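You operate a simulated robot arm through the tools that you are given. There is no shell and no other tool. Be economical: measure what you need, move in short steps, check, and stop when the job is done.

You are at the controls of a simulated robot arm. One attempt, no reset.

Task
Move the Shun sticker back to its board, unclip the green box and take the egg out.
Fine: press the sticker flat; both clips open; lid and egg lie on the stool end of the table.
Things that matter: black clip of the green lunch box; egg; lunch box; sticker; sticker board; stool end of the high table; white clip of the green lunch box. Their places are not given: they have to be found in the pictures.

It is judged by the outcome, as a careful person would: the job done as asked, and still so three seconds after it is handed in. It fails if anything else is knocked over, pushed out of place, dropped, spilled or broken. A push-on lid holds only when it is set on centred and level and pressed home; a screw cap is set on level and turned clockwise until tight.

Robot
A 7-joint arm with a two-finger parallel gripper, fixed in place. Base frame: the origin is at the foot of the arm, x ahead of it, y to its left, z up; the work surface is at about z = 0. Readings come in mm, degrees, newtons and seconds.
With the tool pointing down near the work surface it reaches from about 220 to 580 mm from the base axis. Its first joint turns from -66.0 to 66.0 degrees. Payload 2.5 kg.
The TCP is the grasp point between the finger pads, 23 mm short of the fingertips. In the tool frame z runs along the fingers and y along their closing line. Largest opening 94 mm; finger width 38, thickness 10; the body of the gripper, 54 by 96 mm, starts 39 mm behind the TCP.
Orientation is told as [roll, pitch, yaw] about the base's x, y, z axes, in that order, counted from this pose: with the fingers straight down and closing along the base's y, the tool's x points along the base's -x, its y along +y and its z along -z.

Tools
- The arm moves only by the tool arm_command. Its argument "steps" is a list that holds one entry, the list of rows, each a list of 7 numbers: the turn, a rotation vector about the tool's x, y, z in units of 5 degrees (1.0 is 5 degrees), then the shift along the tool's x, y, z in units of 50 mm (1.0 is 50 mm), then the finger opening in mm, from 0 to 94. In form: [[[wx, wy, wz, dx, dy, dz, fingers], ...]]. A call has 1 to 10 rows; each row shifts and turns the commanded pose from where the row before left it, along the tool's axes as they then stand. A call with a number of a shift or a turn outside -1 to 1 is refused whole. A row lasts 0.2 s, in which the tool goes at most 50 mm and 8.6 degrees; a call with a longer step from one row to the next is refused whole, and so is a gripper value outside its range. Where a pose cannot be reached the arm comes as near as it can. A force on the tool above 90 N (or 10 N above the force at the start of the call, whichever is more), or a blocked arm, ends the call early, and 0.2 s more pass. The fingers move at their own pace (about 108 mm/s each) and stop on an object; they squeeze with about 25 N. The grip force told is the motor's: it shows also when the fingers shut on nothing. Time passes only in rows, and 0.2 s behind the last, so rows that do not move let the fingers close. The reply holds the time, the measured pose of the TCP, the force on the tool along the base axes, the opening and the grip force, in the units named above and with some noise, with the torque about the TCP (base axes, N m) and any sound that the robot's microphone picked up, and new pictures: "pictures" is both (left out), scene, wrist or none.
- Cameras (640 x 400 px; columns grow to the right, rows downward): "scene" is fixed at [110.9, -401.5, 550.2]; the picture's right is [0.87, -0.48, 0.00], its down [-0.26, -0.46, -0.85] and it looks along [0.41, 0.74, -0.53] (base axes); focal length 284 px, centre (320, 200). "wrist" rides on the gripper at [86, 16, -74] in the tool frame; the picture's right is [-0.18, 0.98, 0.00], its down [-0.58, -0.11, -0.81] and it looks along [-0.79, -0.15, 0.59] (tool axes); focal length 243 px, centre (320, 200).
- probe_pixels(camera, pixels): there is no depth. For up to 12 entries [column, row, z] of the newest picture of that camera ("zoom" is the newest enlarged one), the place [x, y] in the base frame at which the ray of that pixel passes the height z, good to about 2 mm. It takes no simulated time.
- inspect(camera, box): a new picture of the part [left, top, right, bottom] of that camera's present view, enlarged. It takes no simulated time.
- sign_off(): hands the job in; it is judged then, once.

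Go step by step. Measure first, check grasps and placings, and put right what went wrong. The budget is 80 turns and 200 pictures, counting those below and the enlarged ones. Unless the task says otherwise, let go and move clear before handing in, and close with one line.

The tools are called after "Request:" as name(argument=value, ...) on one line, values as JSON. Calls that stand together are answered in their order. arm_command: Moves the arm, as the interface text tells. Its arguments: {"type":"object","properties":{"steps":{"type":"array","items":{"type":"array","items":{"type":"array","items":{"type":"number"}}}},"pictures":{"type":"string","enum":["both","scene","wrist","none"]}},"required":["steps"]} The other tools are called the same way: probe_pixels (camera, pixels) gives the place at which the rays of pixels pass given heights; inspect (camera, box) takes an enlarged picture of a part of a camera's view; sign_off () hands the job in.

At the start:

```text
time: 0.0
ee_pos: [418.7, 117.5, 367.0]
tcp_rot: [0.1, 0.0, 0.1]
wrist_force: [0.3, -0.1, 0.5]
moment: [-0.01, 0.04, -0.01]
gripper_width: 94.2
grip_force: 0.0
```

scene: 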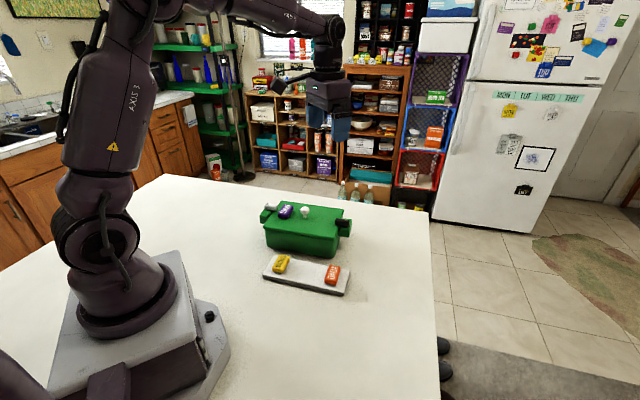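
wrist: 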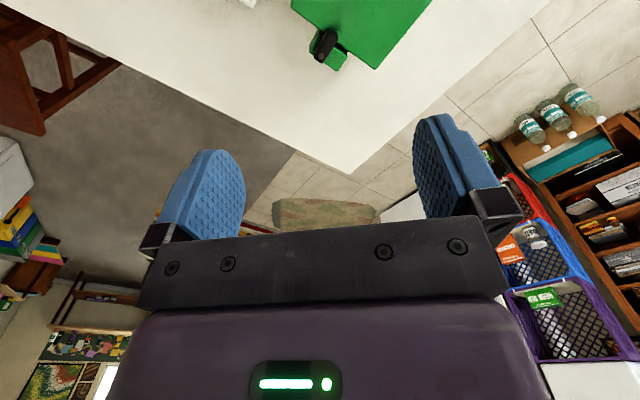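

The scene shows the green box near (305,230) with a purple sticker on its lid near (286,211), a white knob at (305,212), clips at both ends, and a board at (305,275). I'll enlarge these.

Request:
inspect(camera="scene", box=[240, 190, 368, 270])

Request:
inspect(camera="scene", box=[248, 240, 376, 320])

Request:
inspect(camera="scene", box=[0, 160, 460, 400])

```text
5.00 times, centred on (304, 230) of scene
```

zoom: 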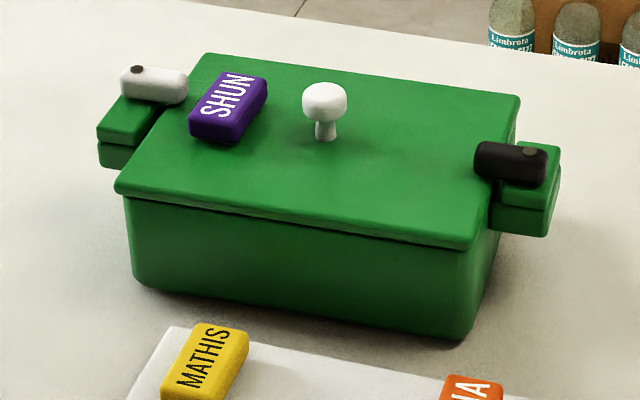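

```text
5.00 times, centred on (312, 280) of scene
```

zoom: 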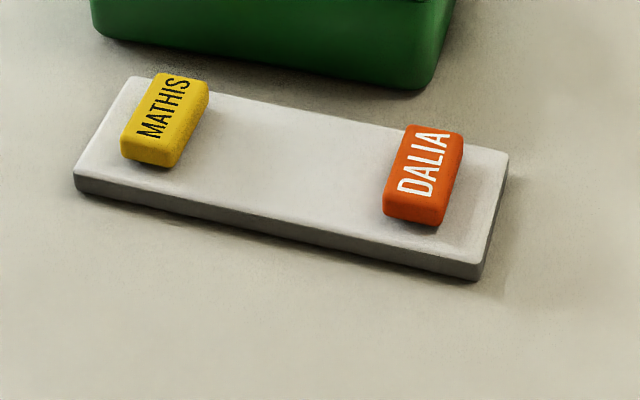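

```text
1.39 times, centred on (230, 280) of scene
```

zoom: 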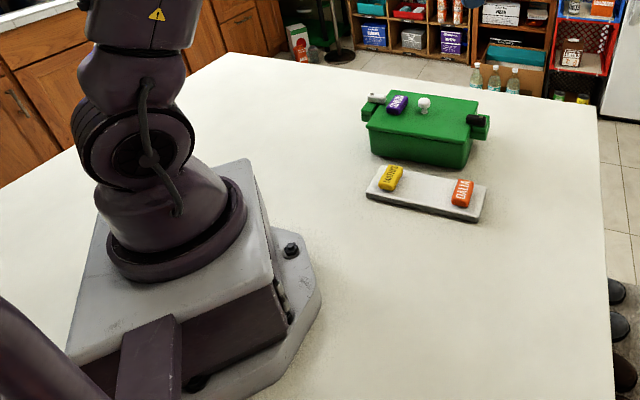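

The purple SHUN block lies on the lid, whose knob is at zoom (325,105), and the gap on the board is between MATHIS and DALIA. The dark round things at (442,345) may be the stools, so I'll probe table corners and object points and look there.

Request:
probe_pixels(camera="scene", pixels=[[430, 212, 0], [440, 395, 0], [165, 175, 0], [263.2, 277, 15], [344.2, 295, 15], [349.6, 272, 15], [274.4, 255.6, 15], [267, 246, 0], [332, 258, 0], [443, 345, 0], [443, 345, -300]])

Request:
inspect(camera="scene", box=[400, 300, 560, 400])

Request:
inspect(camera="wrist", box=[240, 0, 480, 150])

```text
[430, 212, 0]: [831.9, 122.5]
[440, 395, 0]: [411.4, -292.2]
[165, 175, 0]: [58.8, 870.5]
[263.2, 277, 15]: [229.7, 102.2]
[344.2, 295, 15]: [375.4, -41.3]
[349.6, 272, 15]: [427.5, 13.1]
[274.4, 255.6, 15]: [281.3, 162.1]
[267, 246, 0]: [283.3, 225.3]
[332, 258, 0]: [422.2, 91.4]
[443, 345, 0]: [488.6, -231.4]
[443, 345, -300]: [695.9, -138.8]
```

```text
4.00 times, centred on (480, 350) of scene
```

zoom: 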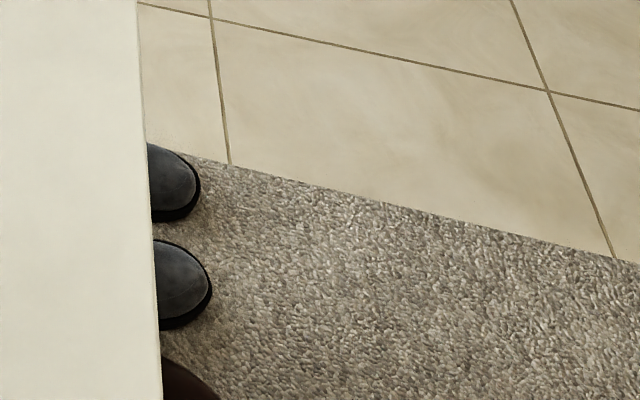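

```text
2.67 times, centred on (360, 75) of wrist
```

zoom: 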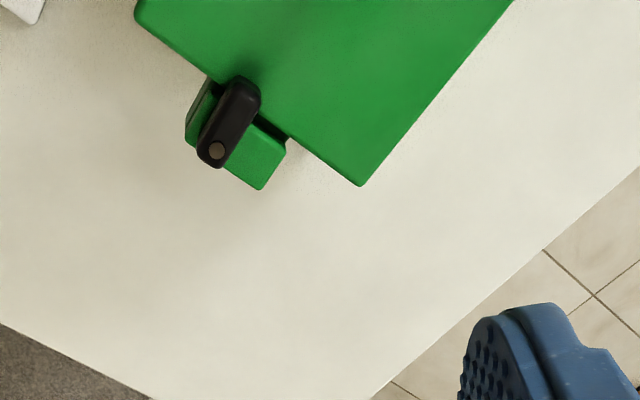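

The table edges run diagonally: one is x−y≈707, the other x+y≈940. The wooden furniture at wrist (50,70) and the pole at scene (240,140) could each be the stool, so I'll look at both.

Request:
inspect(camera="wrist", box=[0, 0, 240, 150])

Request:
inspect(camera="scene", box=[140, 80, 300, 180])

Request:
inspect(camera="wrist", box=[0, 150, 240, 300])

```text
2.67 times, centred on (120, 75) of wrist
```

zoom: 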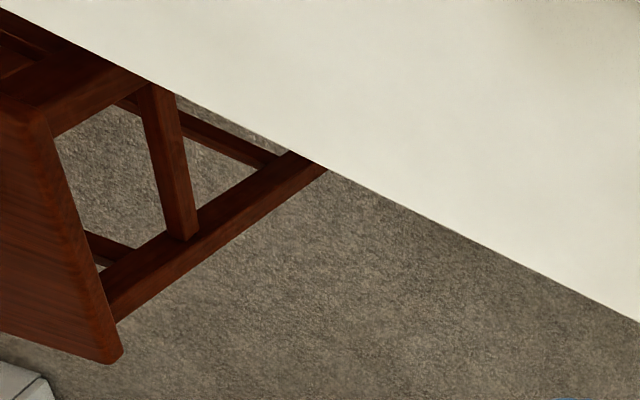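

```text
4.00 times, centred on (220, 130) of scene
```

zoom: 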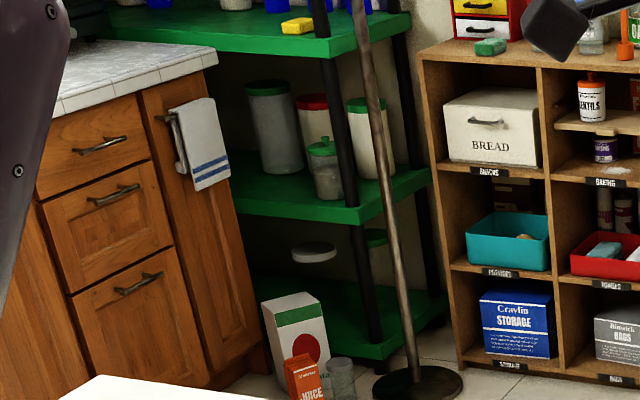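

```text
2.67 times, centred on (120, 225) of wrist
```

zoom: 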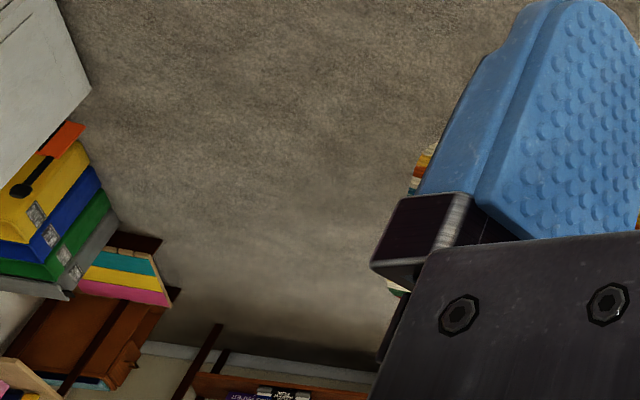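

The stool stands off the x−y≈707 edge (the −y/right-hand end), so that is where lid and egg go. I'll pull back and yaw +46° so the wrist camera looks across the box.

Request:
arm_command(steps=[[[0, 0, -0.92, 0.31, -0.108, 0, 94], [0, 0, -0.92, 0.31, -0.083, 0, 94], [0, 0, -0.92, 0.31, -0.058, 0, 94], [0, 0, -0.92, 0.31, -0.03, 0, 94], [0, 0, -0.92, 0.31, -0.006, 0, 94], [0, 0, -0.92, 0.31, 0.02, 0, 94], [0, 0, -0.92, 0.31, 0.046, 0, 94], [0, 0, -0.92, 0.31, 0.07, 0, 94], [0, 0, -0.92, 0.31, 0.096, 0, 94], [0, 0, -0.92, 0.31, 0.12, 0, 94]]])

```text
time: 2.2
ee_pos: [268.7, 63.7, 366.6]
tcp_rot: [0.0, -0.1, 46.1]
wrist_force: [-0.4, -1.0, -0.2]
moment: [0.0, -0.02, -0.03]
gripper_width: 93.7
grip_force: 0.2
```

scene: 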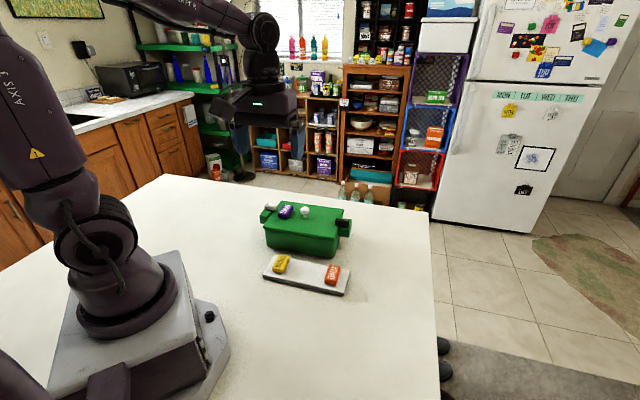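
wrist: 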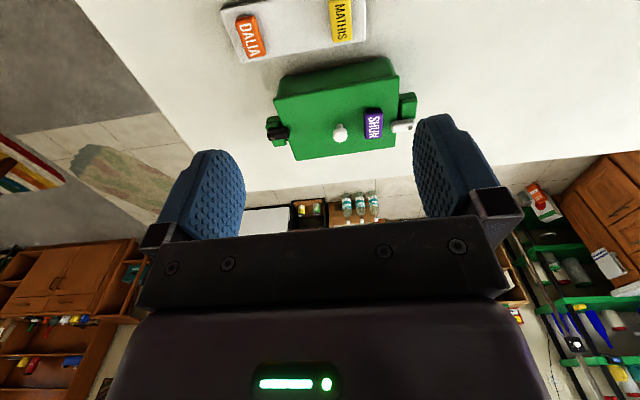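

Good view: lid with knob at wrist (340,132), SHUN at (374,124), black clip at (278,130), white clip at (403,127). I'll enlarge to get exact points.

Request:
inspect(camera="wrist", box=[250, 50, 430, 162.5])

Request:
inspect(camera="wrist", box=[210, 0, 390, 112.5])

Request:
inspect(camera="scene", box=[250, 195, 314, 235])

Request:
inspect(camera="scene", box=[310, 205, 374, 245])

```text
3.56 times, centred on (340, 106) of wrist
```

zoom: 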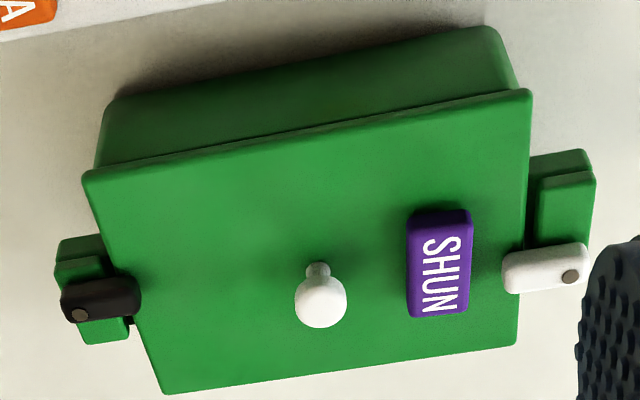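

```text
3.56 times, centred on (300, 56) of wrist
```

zoom: 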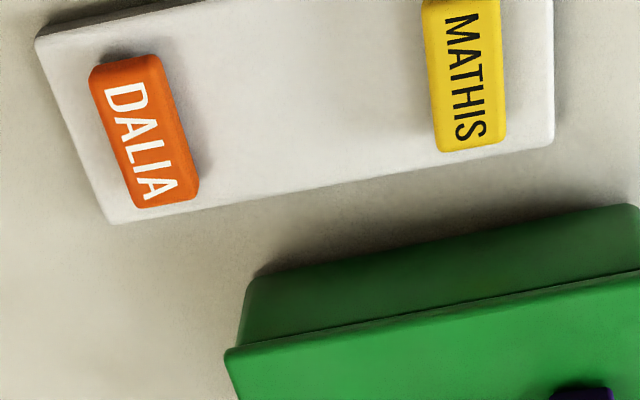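

```text
10.00 times, centred on (282, 215) of scene
```

zoom: 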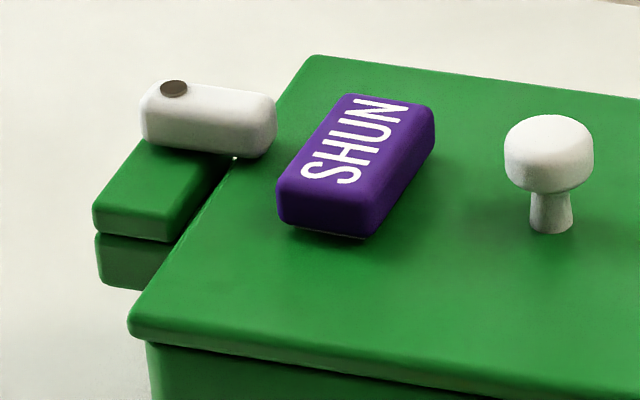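

```text
10.00 times, centred on (342, 225) of scene
```

zoom: 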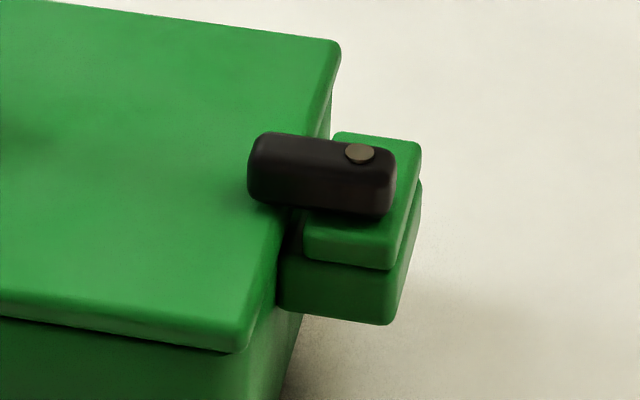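

Now I'll triangulate heights: lid front-left corner, knob, sticker top, and clips from both cameras.

Request:
probe_pixels(camera="scene", pixels=[[263.5, 228, 60], [263.5, 228, 100], [305, 208.5, 90], [305, 208.5, 130], [267.4, 203.7, 80], [267.4, 203.7, 120], [346, 220.3, 80], [346, 220.3, 120], [285.5, 210.2, 80], [285.5, 210.2, 120]])

Request:
probe_pixels(camera="wrist", pixels=[[399, 76.7, 60], [399, 76.7, 100], [340.3, 134, 90], [340.3, 134, 130], [410.2, 127.7, 80], [410.2, 127.7, 120], [272.2, 138.3, 80], [272.2, 138.3, 120], [373, 125, 80], [373, 125, 120], [340, 124.5, 80]])

```text
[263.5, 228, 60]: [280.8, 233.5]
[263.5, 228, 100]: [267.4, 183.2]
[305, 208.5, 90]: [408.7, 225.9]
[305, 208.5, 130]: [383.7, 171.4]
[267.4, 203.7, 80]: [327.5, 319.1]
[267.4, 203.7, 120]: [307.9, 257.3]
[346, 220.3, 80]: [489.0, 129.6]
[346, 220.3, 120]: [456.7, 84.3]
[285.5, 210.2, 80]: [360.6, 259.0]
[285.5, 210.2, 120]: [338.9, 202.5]
```

```text
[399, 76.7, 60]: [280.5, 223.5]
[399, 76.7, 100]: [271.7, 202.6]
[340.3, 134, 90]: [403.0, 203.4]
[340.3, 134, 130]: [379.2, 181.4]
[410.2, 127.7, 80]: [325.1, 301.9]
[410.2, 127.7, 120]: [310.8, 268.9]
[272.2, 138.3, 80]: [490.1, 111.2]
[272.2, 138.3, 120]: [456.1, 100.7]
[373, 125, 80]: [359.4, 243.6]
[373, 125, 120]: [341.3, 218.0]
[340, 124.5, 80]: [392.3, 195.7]
```

Lid top is about z 75–80, pivots about z 102, knob top about 116, sticker top about 100. Now corner probes of sticker, lid, board and the two neighbours in wrist view.

Request:
probe_pixels(camera="wrist", pixels=[[273.9, 100.6, 76], [399, 76.7, 76], [297, 160, 76], [394.5, 146.5, 76], [365.2, 114.2, 100], [380.7, 113.8, 100], [364.8, 136.8, 100], [382, 135.8, 100], [391.5, 126.5, 100], [289, 133.5, 100], [340, 124.5, 78]])

Request:
probe_pixels(camera="wrist", pixels=[[220.4, 11.5, 15], [241.5, 62.5, 15], [365, 39, 15], [235.5, 19.7, 35], [253, 15.5, 35], [264.5, 52.5, 35], [249.5, 57, 35], [333.5, 41, 35], [351, 39, 35], [330, 7, 35], [349, 7, 35]])

Request:
probe_pixels(camera="scene", pixels=[[263.2, 275, 15], [343.5, 294.6, 15], [349.6, 271.5, 15], [274.6, 255.6, 15], [331.6, 266.4, 35], [340.2, 268, 35], [334.8, 281.3, 35], [326, 279.6, 35], [280.6, 255.3, 35], [288.8, 257.6, 35], [281, 269, 35], [273.5, 266, 35]])

```text
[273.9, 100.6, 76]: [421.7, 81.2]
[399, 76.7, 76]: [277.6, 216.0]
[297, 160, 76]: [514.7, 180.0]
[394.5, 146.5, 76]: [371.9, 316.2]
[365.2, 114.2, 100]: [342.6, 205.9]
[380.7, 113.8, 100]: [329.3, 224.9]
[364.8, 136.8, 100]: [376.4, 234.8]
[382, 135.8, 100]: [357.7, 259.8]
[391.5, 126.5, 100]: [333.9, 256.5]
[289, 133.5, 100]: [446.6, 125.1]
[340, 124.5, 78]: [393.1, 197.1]
```

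```text
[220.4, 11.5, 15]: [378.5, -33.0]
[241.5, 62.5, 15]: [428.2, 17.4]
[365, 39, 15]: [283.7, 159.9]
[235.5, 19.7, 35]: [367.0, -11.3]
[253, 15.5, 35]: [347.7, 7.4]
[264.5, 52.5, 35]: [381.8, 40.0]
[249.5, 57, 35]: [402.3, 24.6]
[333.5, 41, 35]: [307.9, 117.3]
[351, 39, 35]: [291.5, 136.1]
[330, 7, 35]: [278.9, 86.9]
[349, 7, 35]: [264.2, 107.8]
```

```text
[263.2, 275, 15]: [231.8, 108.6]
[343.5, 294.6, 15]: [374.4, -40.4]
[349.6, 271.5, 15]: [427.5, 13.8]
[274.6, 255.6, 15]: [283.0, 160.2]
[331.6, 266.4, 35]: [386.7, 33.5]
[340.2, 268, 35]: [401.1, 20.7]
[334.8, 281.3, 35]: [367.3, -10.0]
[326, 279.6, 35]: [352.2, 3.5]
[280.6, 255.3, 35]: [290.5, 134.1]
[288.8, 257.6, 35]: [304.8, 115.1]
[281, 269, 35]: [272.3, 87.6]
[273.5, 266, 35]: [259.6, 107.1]
```

Board top z≈15, blocks ≈20 thick, board centre ≈(330,62.5), axes at ±45°. SHUN's centre is ≈(351,231) on a lid at z≈80. I'll move above it and turn to yaw −45 so the fingers close along its length, clear of knob and white clip.

Request:
arm_command(steps=[[[0, 0, 0, -0.885, 0.285, 0, 80], [0, 0, 0, -0.885, 0.285, 0, 80], [0, 0, 0, -0.885, 0.285, 0, 80], [0, 0, 0, -0.885, 0.285, 0, 80], [0, 0, 1, 0, 0, 0, 80], [0, 0, 1, 0, 0, 0, 80], [0, 0, 1, 0, 0, 0, 80], [0, 0, 1, 0, 0, 0, 80], [0, 0, 1, 0, 0, 0, 80], [0, 0, 1, 0, 0, 0, 80]]], pictures="none")

Request:
arm_command(steps=[[[0, 0, 1, 0, 0, 0.3, 80], [0, 0, 1, 0, 0, 0.3, 80], [0, 0, 1, 0, 0, 0.3, 80], [0, 0, 1, 0, 0, 0.3, 80], [0, 0, 1, 0, 0, 0.3, 80], [0, 0, 1, 0, 0, 0.3, 80], [0, 0, 1, 0, 0, 0.3, 80], [0, 0, 1, 0, 0, 0.3, 80], [0, 0, 1, 0, 0, 0.3, 80], [0, 0, 1, 0, 0, 0.3, 80]]], pictures="none")

Request:
arm_command(steps=[[[0, 0, 1, 0, 0, 0, 80], [0, 0, 1, 0, 0, 0, 80], [0, 0, 0.22, 0, 0, 0, 80], [0, 0, 0, 0, 0, 0, 80]]])

```text
time: 4.4
ee_pos: [350.0, 229.9, 366.3]
tcp_rot: [0.0, 0.0, 15.8]
wrist_force: [-0.2, 1.0, 0.4]
moment: [0.01, -0.01, -0.01]
gripper_width: 80.0
grip_force: 0.1
```

```text
time: 6.6
ee_pos: [349.8, 229.8, 217.4]
tcp_rot: [0.0, 0.1, -34.0]
wrist_force: [1.0, 0.0, 0.0]
moment: [0.0, 0.02, -0.01]
gripper_width: 79.8
grip_force: 0.2
```

```text
time: 7.6
ee_pos: [350.0, 230.1, 217.2]
tcp_rot: [0.0, -0.1, -45.2]
wrist_force: [0.2, -0.6, -0.5]
moment: [-0.01, 0.01, -0.05]
gripper_width: 80.1
grip_force: 0.1
```

scene: 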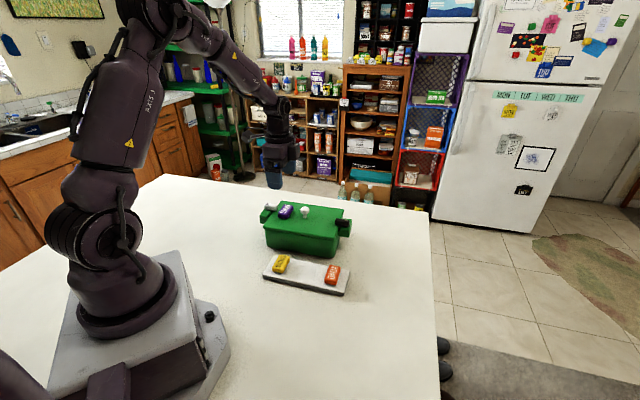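
wrist: 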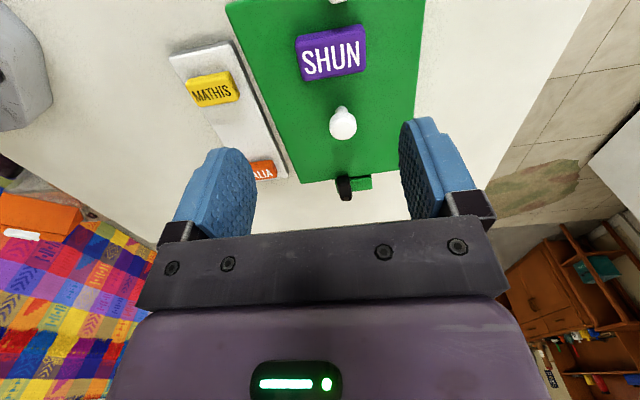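

Positioned above SHUN (wrist view (332,52)). A closer picture to refine its position and the lid height.

Request:
inspect(camera="wrist", box=[220, 0, 430, 131])

```text
3.05 times, centred on (325, 66) of wrist
```

zoom: 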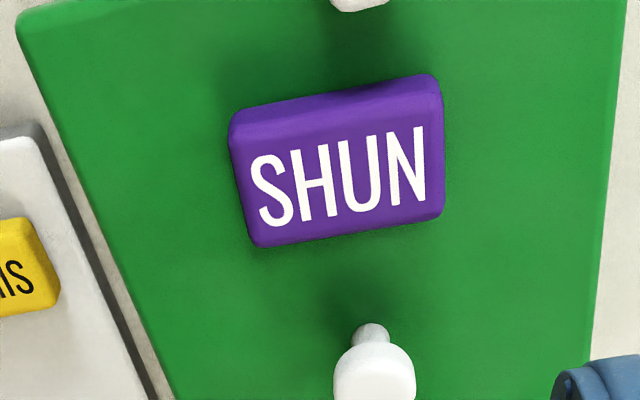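

Request:
probe_pixels(camera="zoom", pixels=[[236, 147, 100], [438, 105, 100], [443, 215, 100], [256, 246, 100], [345, 180, 100], [371, 328, 80], [360, 12, 90], [375, 375, 112], [232, 118, 80], [440, 75, 80]])

```text
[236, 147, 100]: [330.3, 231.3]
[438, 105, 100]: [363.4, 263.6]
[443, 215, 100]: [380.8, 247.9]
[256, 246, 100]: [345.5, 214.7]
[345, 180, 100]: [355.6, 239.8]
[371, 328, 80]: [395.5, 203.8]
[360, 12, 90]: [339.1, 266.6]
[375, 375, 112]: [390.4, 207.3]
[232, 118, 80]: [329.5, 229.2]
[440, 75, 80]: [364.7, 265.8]
```

Re-triangulating gives the sticker top at z≈91 (lid ≈71) and centre ≈(356,237.5). I'll shift 9.5 mm along the closing line, descend to TCP z≈100 and look before closing.

Request:
arm_command(steps=[[[0, 0, 0, 0.02, 0.19, 0, 74], [0, 0, 0, 0, 0, 0.6, 74], [0, 0, 0, 0, 0, 0.6, 74], [0, 0, 0, 0, 0, 0.6, 74], [0, 0, 0, 0, 0, 0.4, 74], [0, 0, 0, 0, 0, 0.14, 74]]])

Request:
inspect(camera="scene", box=[240, 170, 368, 250])

```text
time: 9.0
ee_pos: [357.9, 237.7, 102.3]
tcp_rot: [0.1, 0.0, -45.3]
wrist_force: [-16.7, -10.9, 45.7]
moment: [-0.48, 0.47, -0.13]
gripper_width: 74.0
grip_force: 0.1
```

scene: 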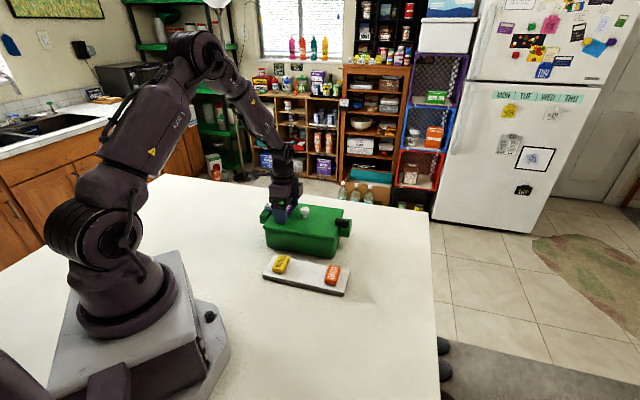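
wrist: 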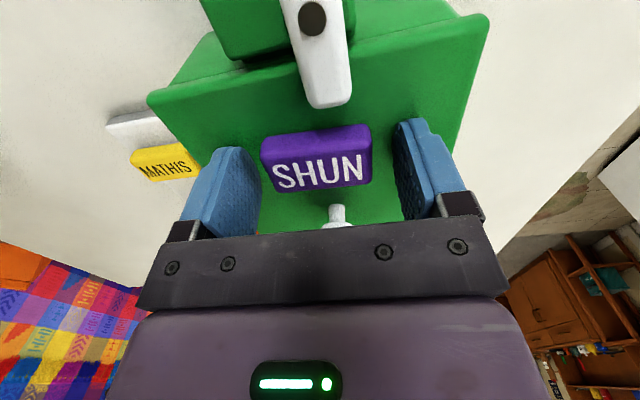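

```text
5.00 times, centred on (304, 210) of scene
```

zoom: 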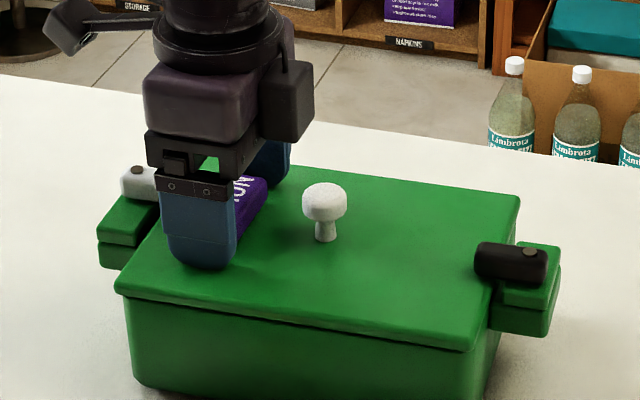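

A 46 N upward force shows the fingertips already touch the lid, so the lid is at z≈80. I'll lift 4 mm and close on the sticker.

Request:
arm_command(steps=[[[0, 0, 0, 0, 0, -0.1, 74], [0, 0, 0, 0, 0, 0, 74]]], pictures="none")

Request:
arm_command(steps=[[[0, 0, 0, 0, 0, 0, 40], [0, 0, 0, 0, 0, 0, 40], [0, 0, 0, 0, 0, 0, 40]]], pictures="wrist")

```text
time: 9.6
ee_pos: [355.8, 236.1, 102.7]
tcp_rot: [0.0, 0.0, -45.2]
wrist_force: [0.5, 0.2, -0.1]
moment: [-0.04, -0.02, -0.01]
gripper_width: 74.0
grip_force: 0.0
```

```text
time: 10.4
ee_pos: [355.8, 238.4, 103.4]
tcp_rot: [0.0, 0.1, -45.1]
wrist_force: [0.0, -0.5, -0.1]
moment: [-0.02, 0.0, -0.02]
gripper_width: 50.0
grip_force: 25.0
```

wrist: 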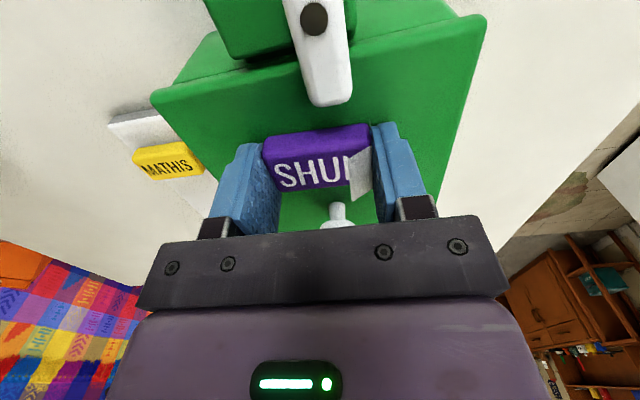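

SHUN is gripped at 50 mm opening. I'll lift 65 mm and carry it over the board's middle.

Request:
arm_command(steps=[[[0, 0, 0, 0, 0, -0.4, 40], [0, 0, 0, 0, 0, -0.9, 40], [0, 0, 0, -0.53, -0.71, 0, 40], [0, 0, 0, -0.53, -0.71, 0, 40], [0, 0, 0, -0.53, -0.71, 0, 40], [0, 0, 0, -0.53, -0.71, 0, 40], [0, 0, 0, 0, 0, 0, 40]]])

Request:
inspect(camera="scene", box=[240, 190, 368, 270])

Request:
inspect(camera="wrist", box=[220, 0, 430, 131])

```text
time: 12.0
ee_pos: [332.1, 61.6, 168.6]
tcp_rot: [-0.1, 0.1, -45.1]
wrist_force: [1.5, -0.8, 0.1]
moment: [0.01, 0.0, 0.0]
gripper_width: 49.8
grip_force: 25.0
```

scene: 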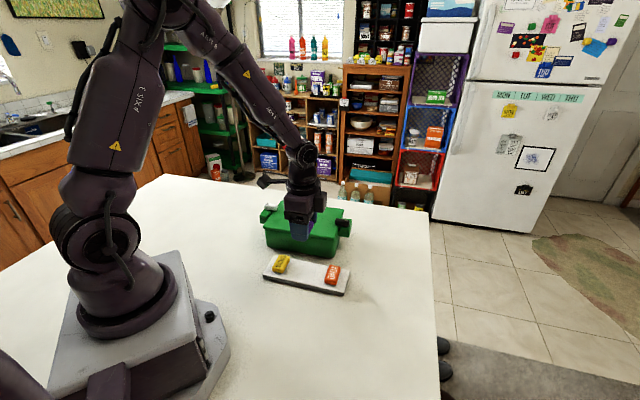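
wrist: 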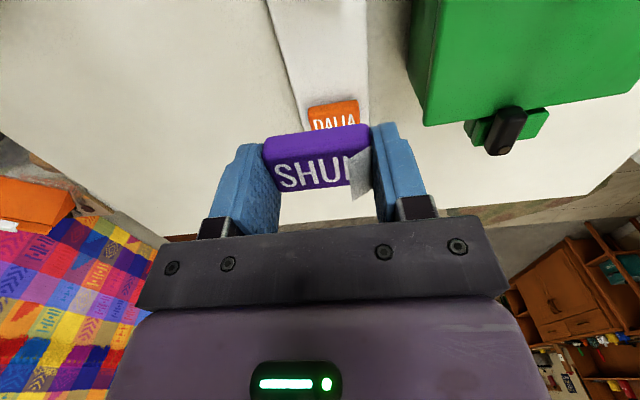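

```text
5.00 times, centred on (304, 230) of scene
```

zoom: 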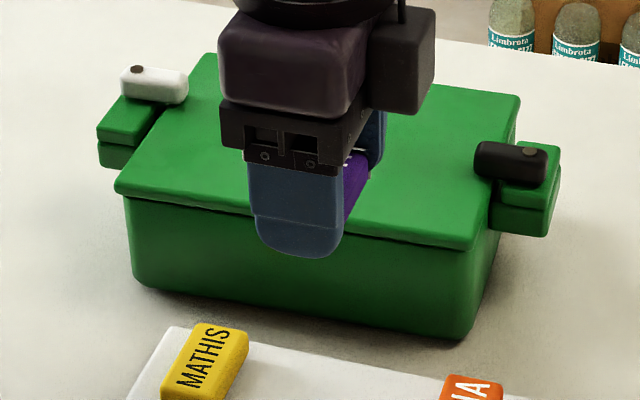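

```text
3.05 times, centred on (325, 66) of wrist
```

zoom: 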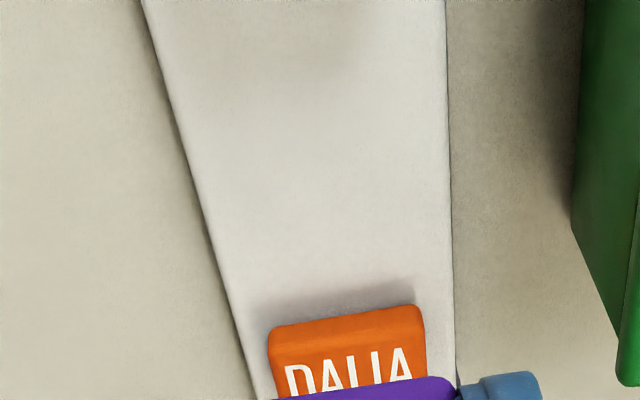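

SHUN is held level. I'll verify the board edges and DALIA in this view before lowering.

Request:
probe_pixels(camera="zoom", pixels=[[213, 258, 15], [452, 258, 15], [190, 180, 15], [449, 180, 15], [272, 345, 35], [424, 328, 35], [348, 337, 35], [270, 330, 17], [416, 305, 17]])

```text
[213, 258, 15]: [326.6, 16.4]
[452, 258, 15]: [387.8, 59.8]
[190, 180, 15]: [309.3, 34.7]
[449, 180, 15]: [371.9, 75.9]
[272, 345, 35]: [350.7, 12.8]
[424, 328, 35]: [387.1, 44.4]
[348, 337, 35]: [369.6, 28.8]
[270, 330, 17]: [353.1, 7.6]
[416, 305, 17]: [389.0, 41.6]
```

Board centreline (x+y≈394) matches the TCP; I'll shift 2.5 mm towards MATHIS for centring and lower to just above the board.

Request:
arm_command(steps=[[[0, 0, 0, 0.05, 0, 0.6, 40], [0, 0, 0, 0, 0, 0.8, 40], [0, 0, 0, 0, 0, 0.7, 40], [0, 0, 0, 0, 0, 0.3, 40], [0, 0, 0, 0, 0, 0.1, 40], [0, 0, 0, 0, 0, 0, 40]]])

Request:
inspect(camera="scene", box=[248, 220, 376, 300])

```text
time: 13.4
ee_pos: [328.2, 63.7, 43.6]
tcp_rot: [-0.1, 0.0, -45.1]
wrist_force: [-0.4, 0.1, -0.8]
moment: [0.03, -0.01, -0.01]
gripper_width: 49.9
grip_force: 25.3
```

scene: 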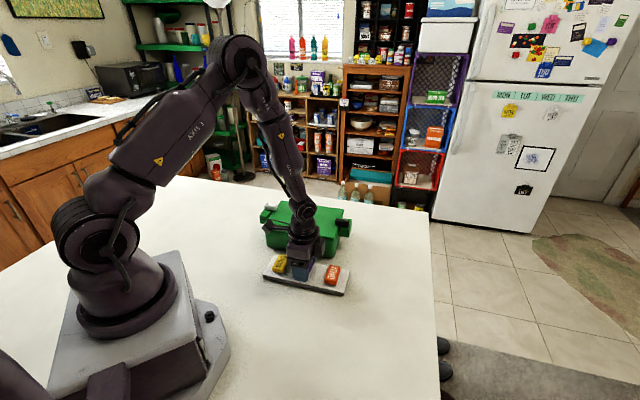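
wrist: 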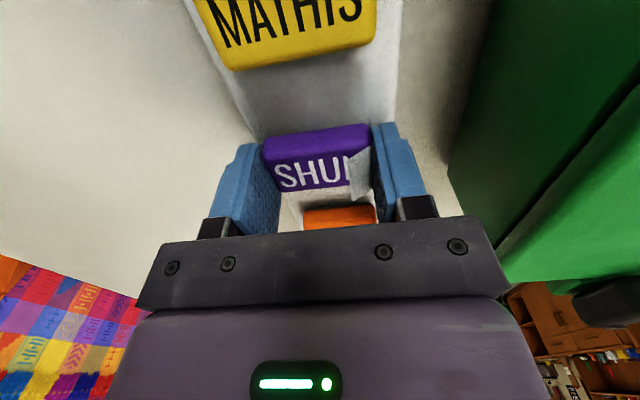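

```text
5.00 times, centred on (312, 260) of scene
```

zoom: 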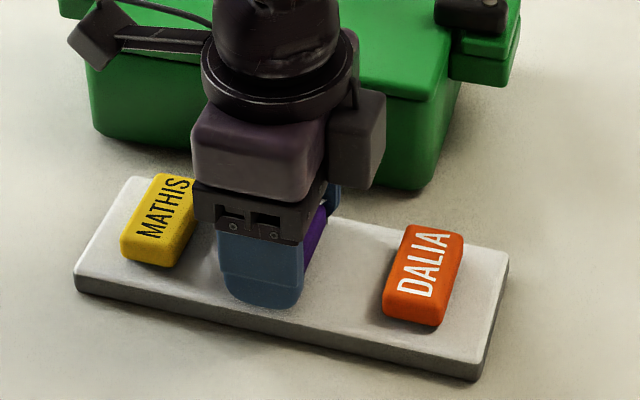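

SHUN sits just above the board, slightly nearer MATHIS; I'll shift 3 mm towards DALIA and lower until contact.

Request:
arm_command(steps=[[[0, 0, 0, -0.06, 0, 0, 40], [0, 0, 0, 0, 0, 0.06, 40], [0, 0, 0, 0, 0, 0.05, 40], [0, 0, 0, 0, 0, 0, 40]]], pictures="none")

```text
time: 14.4
ee_pos: [330.6, 62.2, 39.5]
tcp_rot: [0.1, -0.1, -45.1]
wrist_force: [-5.6, -1.9, 32.8]
moment: [-0.05, 0.19, -0.01]
gripper_width: 50.2
grip_force: 25.0
```

Contact at 33 N with the sticker on the board. Now release, rise, close fingers, and press down on top of it.

Request:
arm_command(steps=[[[0, 0, 0, 0, 0, 0, 70], [0, 0, 0, 0, 0, 0, 70], [0, 0, 0, 0, 0, -0.3, 70], [0, 0, 0, 0, 0, -0.7, 70], [0, 0, 0, 0, 0, 0, 0], [0, 0, 0, 0, 0, 0, 0], [0, 0, 0, 0, 0, 0, 0]]])

Request:
inspect(camera="scene", box=[248, 240, 376, 320])

```text
time: 16.0
ee_pos: [331.7, 62.4, 87.8]
tcp_rot: [0.0, 0.0, -45.2]
wrist_force: [-0.6, -0.1, 0.1]
moment: [0.02, -0.02, -0.01]
gripper_width: 0.0
grip_force: 25.0
```

scene: 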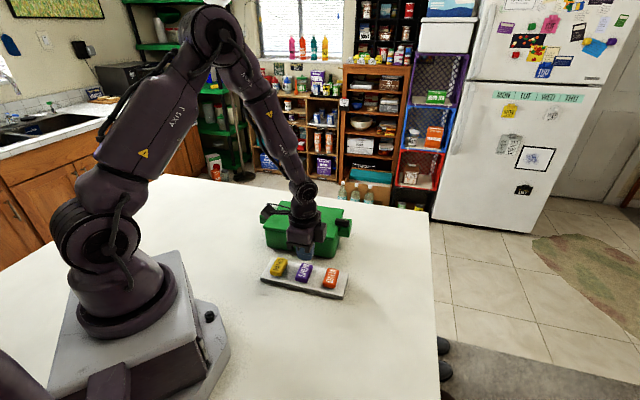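
wrist: 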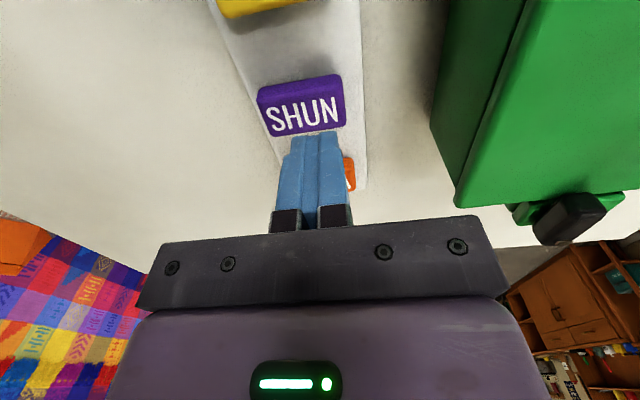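

```text
5.00 times, centred on (312, 280) of scene
```

zoom: 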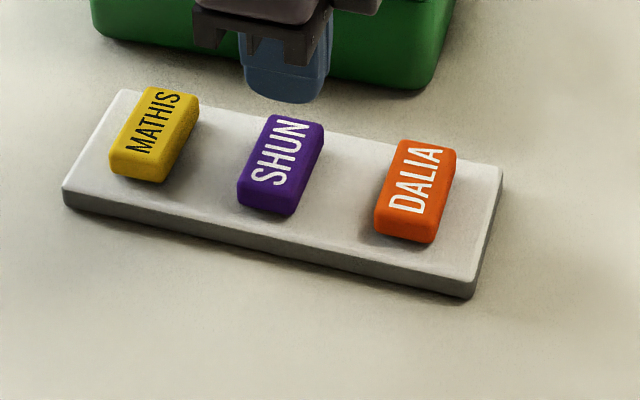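

SHUN lies flat between its neighbours, but the board seems to have shifted slightly (front-left corner zoom (75,180)→(62,195)). I'll measure that.

Request:
probe_pixels(camera="zoom", pixels=[[63, 192, 15], [468, 280, 15], [503, 170, 15], [122, 90, 15], [280, 165, 35], [155, 133, 35], [416, 188, 35]])

Request:
probe_pixels(camera="scene", pixels=[[263.2, 275.5, 15], [344, 294, 15], [349.6, 271.5, 15], [274.6, 255.6, 15]])

```text
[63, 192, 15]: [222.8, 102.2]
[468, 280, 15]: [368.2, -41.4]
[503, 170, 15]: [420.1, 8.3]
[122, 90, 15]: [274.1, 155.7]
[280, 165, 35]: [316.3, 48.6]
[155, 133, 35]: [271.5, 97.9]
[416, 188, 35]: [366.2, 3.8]
```

```text
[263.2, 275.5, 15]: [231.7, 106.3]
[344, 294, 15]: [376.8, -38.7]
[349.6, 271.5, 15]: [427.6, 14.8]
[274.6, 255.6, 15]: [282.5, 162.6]
```

The board slid ≈9 mm toward −v on release. I'll press SHUN flat first, then nudge the board back gently.

Request:
arm_command(steps=[[[0, 0, 0, 0.06, -0.21, 0, 0], [0, 0, 0, 0, 0, 0.4, 0], [0, 0, 0, 0, 0, 0.14, 0], [0, 0, 0, 0, 0, 0.06, 0], [0, 0, 0, 0, 0, 0.04, 0], [0, 0, 0, 0, 0, 0, 0]]], pictures="scene")

Request:
inspect(camera="scene", box=[248, 240, 376, 320])

```text
time: 17.4
ee_pos: [320.7, 56.7, 55.7]
tcp_rot: [0.0, 0.0, -45.1]
wrist_force: [0.4, 0.1, 4.9]
moment: [-0.02, 0.01, -0.01]
gripper_width: 0.0
grip_force: 24.9
```

scene: 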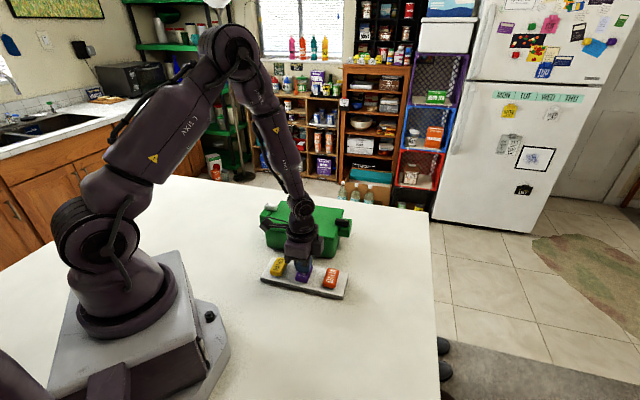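

```text
5.00 times, centred on (312, 280) of scene
```

zoom: 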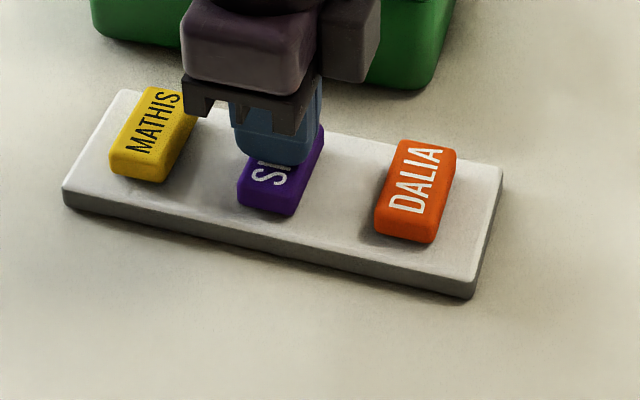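

Light contact (5 N) but ~10 mm behind its centre. I'll lift slightly, move to the centre, and press with more force.

Request:
arm_command(steps=[[[0, 0, 0, 0, 0, -0.1, 0], [0, 0, 0, 0, -0.18, 0, 0], [0, 0, 0, 0, 0, 0.1, 0], [0, 0, 0, 0, 0, 0.05, 0], [0, 0, 0, 0, 0, 0.03, 0], [0, 0, 0, 0, 0, 0, 0], [0, 0, 0, 0, 0, 0, 0]]], pictures="scene")

Request:
inspect(camera="scene", box=[248, 240, 376, 320])

```text
time: 19.0
ee_pos: [317.6, 51.1, 54.9]
tcp_rot: [0.3, -0.2, -45.1]
wrist_force: [-17.2, -3.5, 76.8]
moment: [-0.16, 0.28, 0.0]
gripper_width: 0.0
grip_force: 25.6
```

scene: 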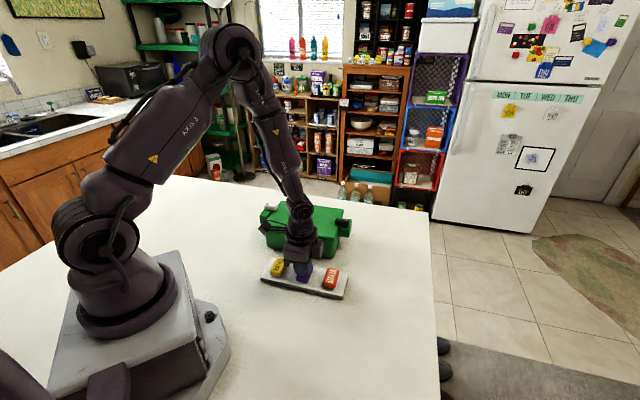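

```text
5.00 times, centred on (312, 280) of scene
```

zoom: 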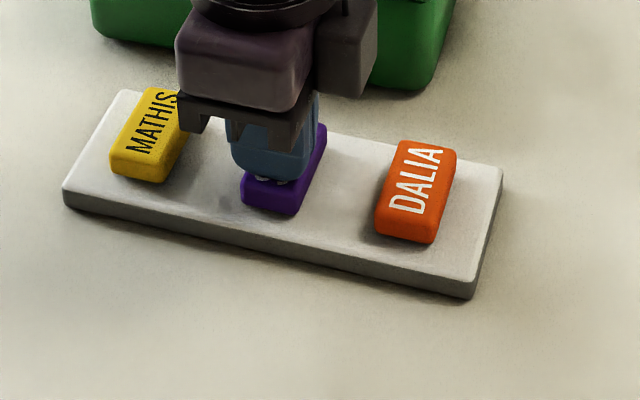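

Pressed at 77 N; SHUN is flat. Now I'll lift, go in front of the board (−v side) and lower, ready to nudge it back.

Request:
arm_command(steps=[[[0, 0, 0, 0, 0, -0.3, 0], [0, 0, 0, 0, 0, -0.7, 0], [0, 0, 0, 0, -0.55, 0, 0], [0, 0, 0, 0, -0.55, 0, 0], [0, 0, 0, 0, 0, 0.7, 0], [0, 0, 0, 0, 0, 0.5, 0], [0, 0, 0, 0, 0, 0.2, 0], [0, 0, 0, 0, 0, 0, 0]]])

Request:
inspect(camera="scene", box=[248, 240, 376, 320])

```text
time: 20.8
ee_pos: [277.0, 11.9, 33.1]
tcp_rot: [0.0, 0.1, -45.1]
wrist_force: [-0.3, 0.0, 0.1]
moment: [-0.05, 0.01, -0.03]
gripper_width: 0.0
grip_force: 25.3
```

scene: 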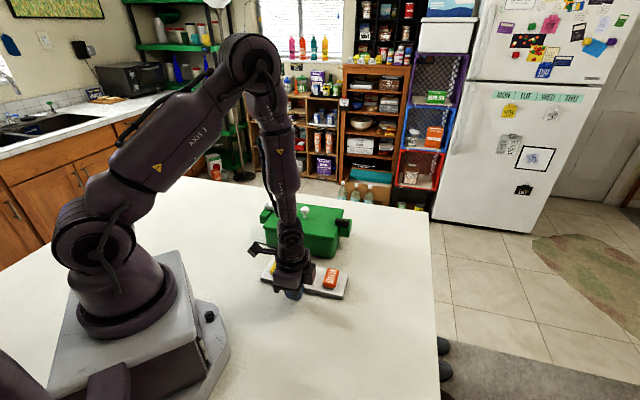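
wrist: 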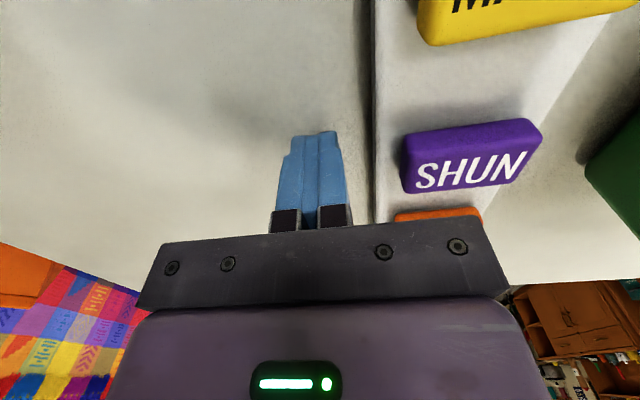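

```text
5.00 times, centred on (312, 280) of scene
```

zoom: 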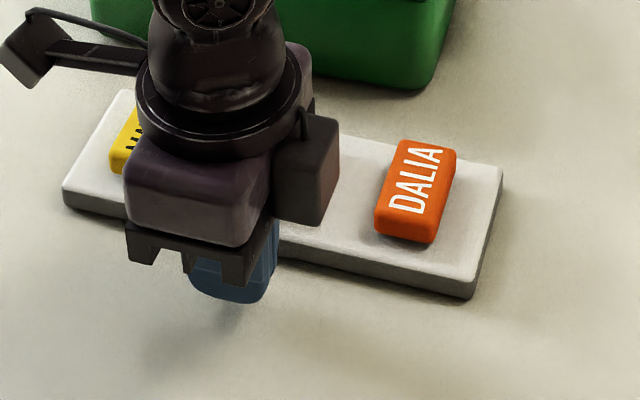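

Fingers stand ~16 mm in front of the board's edge, tips at z≈10. I'll lower 4 mm and push +v by 24 mm gently.

Request:
arm_command(steps=[[[0, 0, 0, 0, 0, 0.08, 0], [0, 0, 0, 0, 0.2, 0, 0], [0, 0, 0, 0, 0.08, 0, 0], [0, 0, 0, 0, 0.07, 0, 0], [0, 0, 0, 0, 0.07, 0, 0], [0, 0, 0, 0, 0.06, 0, 0], [0, 0, 0, 0, 0, 0, 0]]], pictures="scene")

Request:
inspect(camera="scene", box=[248, 240, 376, 320])

```text
time: 22.4
ee_pos: [292.0, 28.6, 29.3]
tcp_rot: [0.0, 0.0, -45.3]
wrist_force: [-0.6, -1.0, 0.2]
moment: [0.02, 0.05, 0.0]
gripper_width: 0.1
grip_force: 24.9
```

scene: 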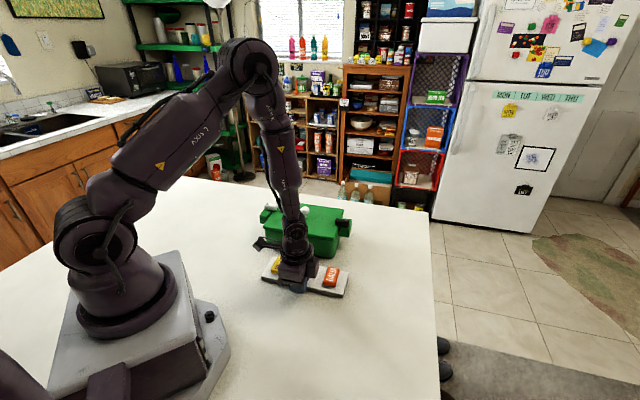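

```text
5.00 times, centred on (312, 280) of scene
```

zoom: 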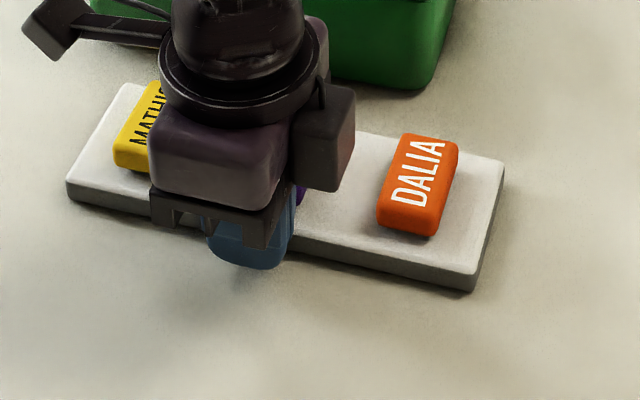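

The board moved back about half (front-right corner zoom (473,291), target (480,280)). Push 6 mm more, then back off and rise.

Request:
arm_command(steps=[[[0, 0, 0, 0, 0.06, 0, 0], [0, 0, 0, 0, 0.06, 0, 0], [0, 0, 0, 0, 0, 0, 0], [0, 0, 0, 0, -0.3, 0, 0], [0, 0, 0, 0, 0, -0.8, 0], [0, 0, 0, 0, 0, -0.8, 0], [0, 0, 0, 0, 0, -0.8, 0], [0, 0, 0, 0, 0, -0.4, 60]]])

Request:
inspect(camera="scene", box=[248, 240, 376, 320])

```text
time: 24.2
ee_pos: [286.2, 21.5, 168.5]
tcp_rot: [-0.1, -0.1, -45.2]
wrist_force: [0.0, 0.1, -0.5]
moment: [-0.01, 0.0, -0.01]
gripper_width: 59.8
grip_force: 0.0
```

scene: 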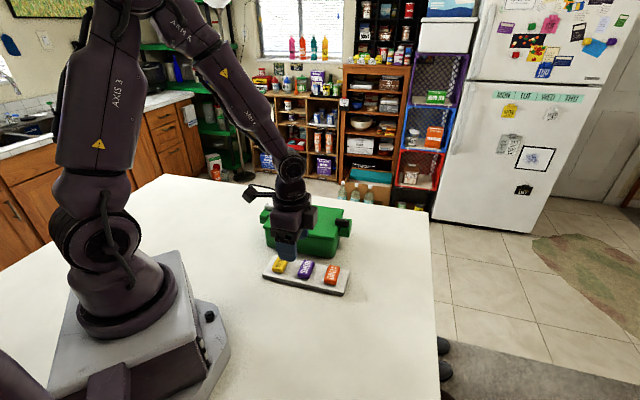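
wrist: 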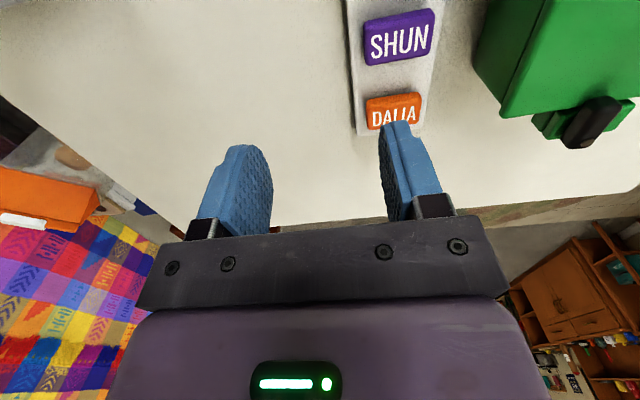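

```text
5.00 times, centred on (312, 280) of scene
```

zoom: 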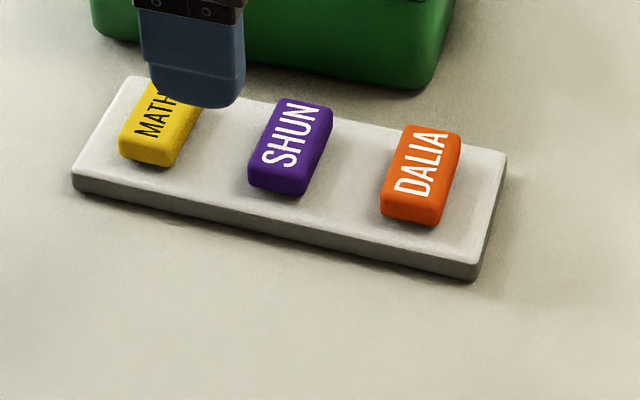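

The board is back in place (front-right zoom (478,280)) and SHUN sits centred. Next, above the white clip for a closer look.

Request:
arm_command(steps=[[[0, 0, 0, 0, 0, -0.7, 60], [0, 0, 0, 0.543, 0.685, 0, 60], [0, 0, 0, 0.543, 0.685, 0, 60], [0, 0, 0, 0.543, 0.685, 0, 60], [0, 0, 0, 0.543, 0.685, 0, 60], [0, 0, 0, 0.543, 0.685, 0, 60], [0, 0, 0, 0.543, 0.685, 0, 60], [0, 0, 0, 0, 0, 0, 60]]])

Request:
inspect(camera="wrist", box=[200, 0, 440, 150])

```text
time: 26.0
ee_pos: [317.3, 282.4, 203.5]
tcp_rot: [0.1, 0.0, -45.1]
wrist_force: [-0.3, -0.3, -0.6]
moment: [0.02, 0.01, 0.01]
gripper_width: 60.0
grip_force: 0.1
```

scene: 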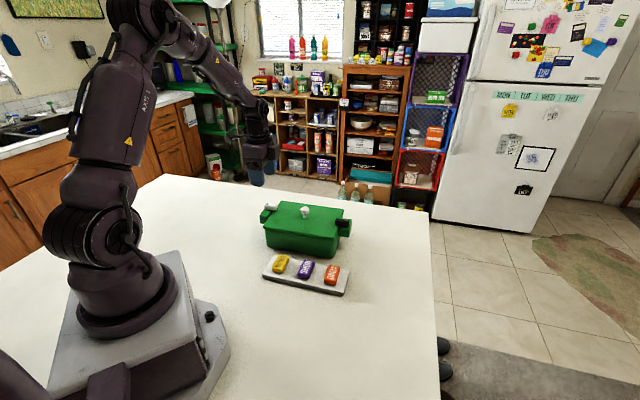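
wrist: 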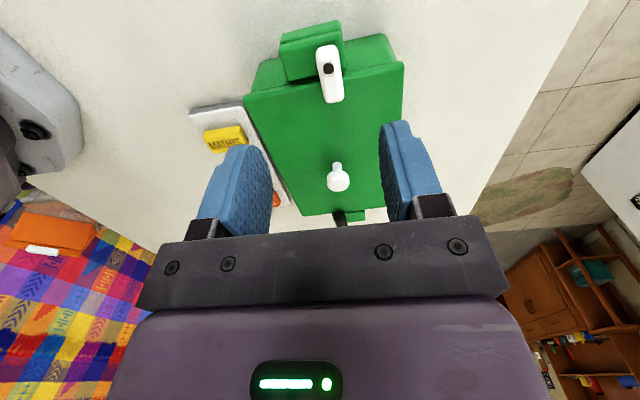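

```text
2.67 times, centred on (320, 75) of wrist
```

zoom: 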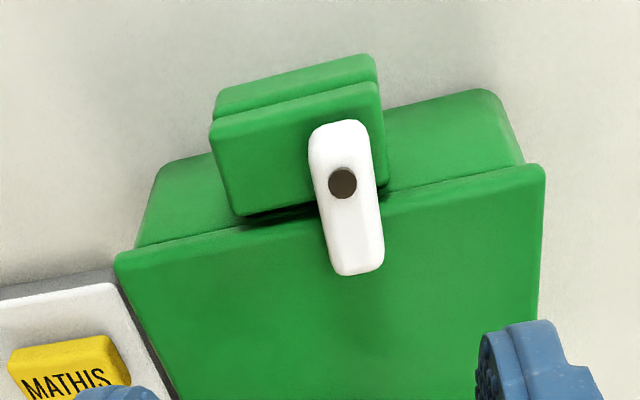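

Request:
probe_pixels(camera="zoom", pixels=[[342, 182, 102], [342, 182, 96], [358, 262, 100], [336, 135, 100], [318, 185, 100], [376, 185, 100], [118, 255, 80], [542, 165, 80], [345, 210, 80]])

```text
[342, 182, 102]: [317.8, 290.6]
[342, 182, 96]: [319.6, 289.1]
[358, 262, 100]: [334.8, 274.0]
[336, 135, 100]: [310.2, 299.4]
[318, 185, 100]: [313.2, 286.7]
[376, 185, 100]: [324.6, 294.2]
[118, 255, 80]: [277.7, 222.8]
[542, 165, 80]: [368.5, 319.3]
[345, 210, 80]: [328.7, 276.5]
```

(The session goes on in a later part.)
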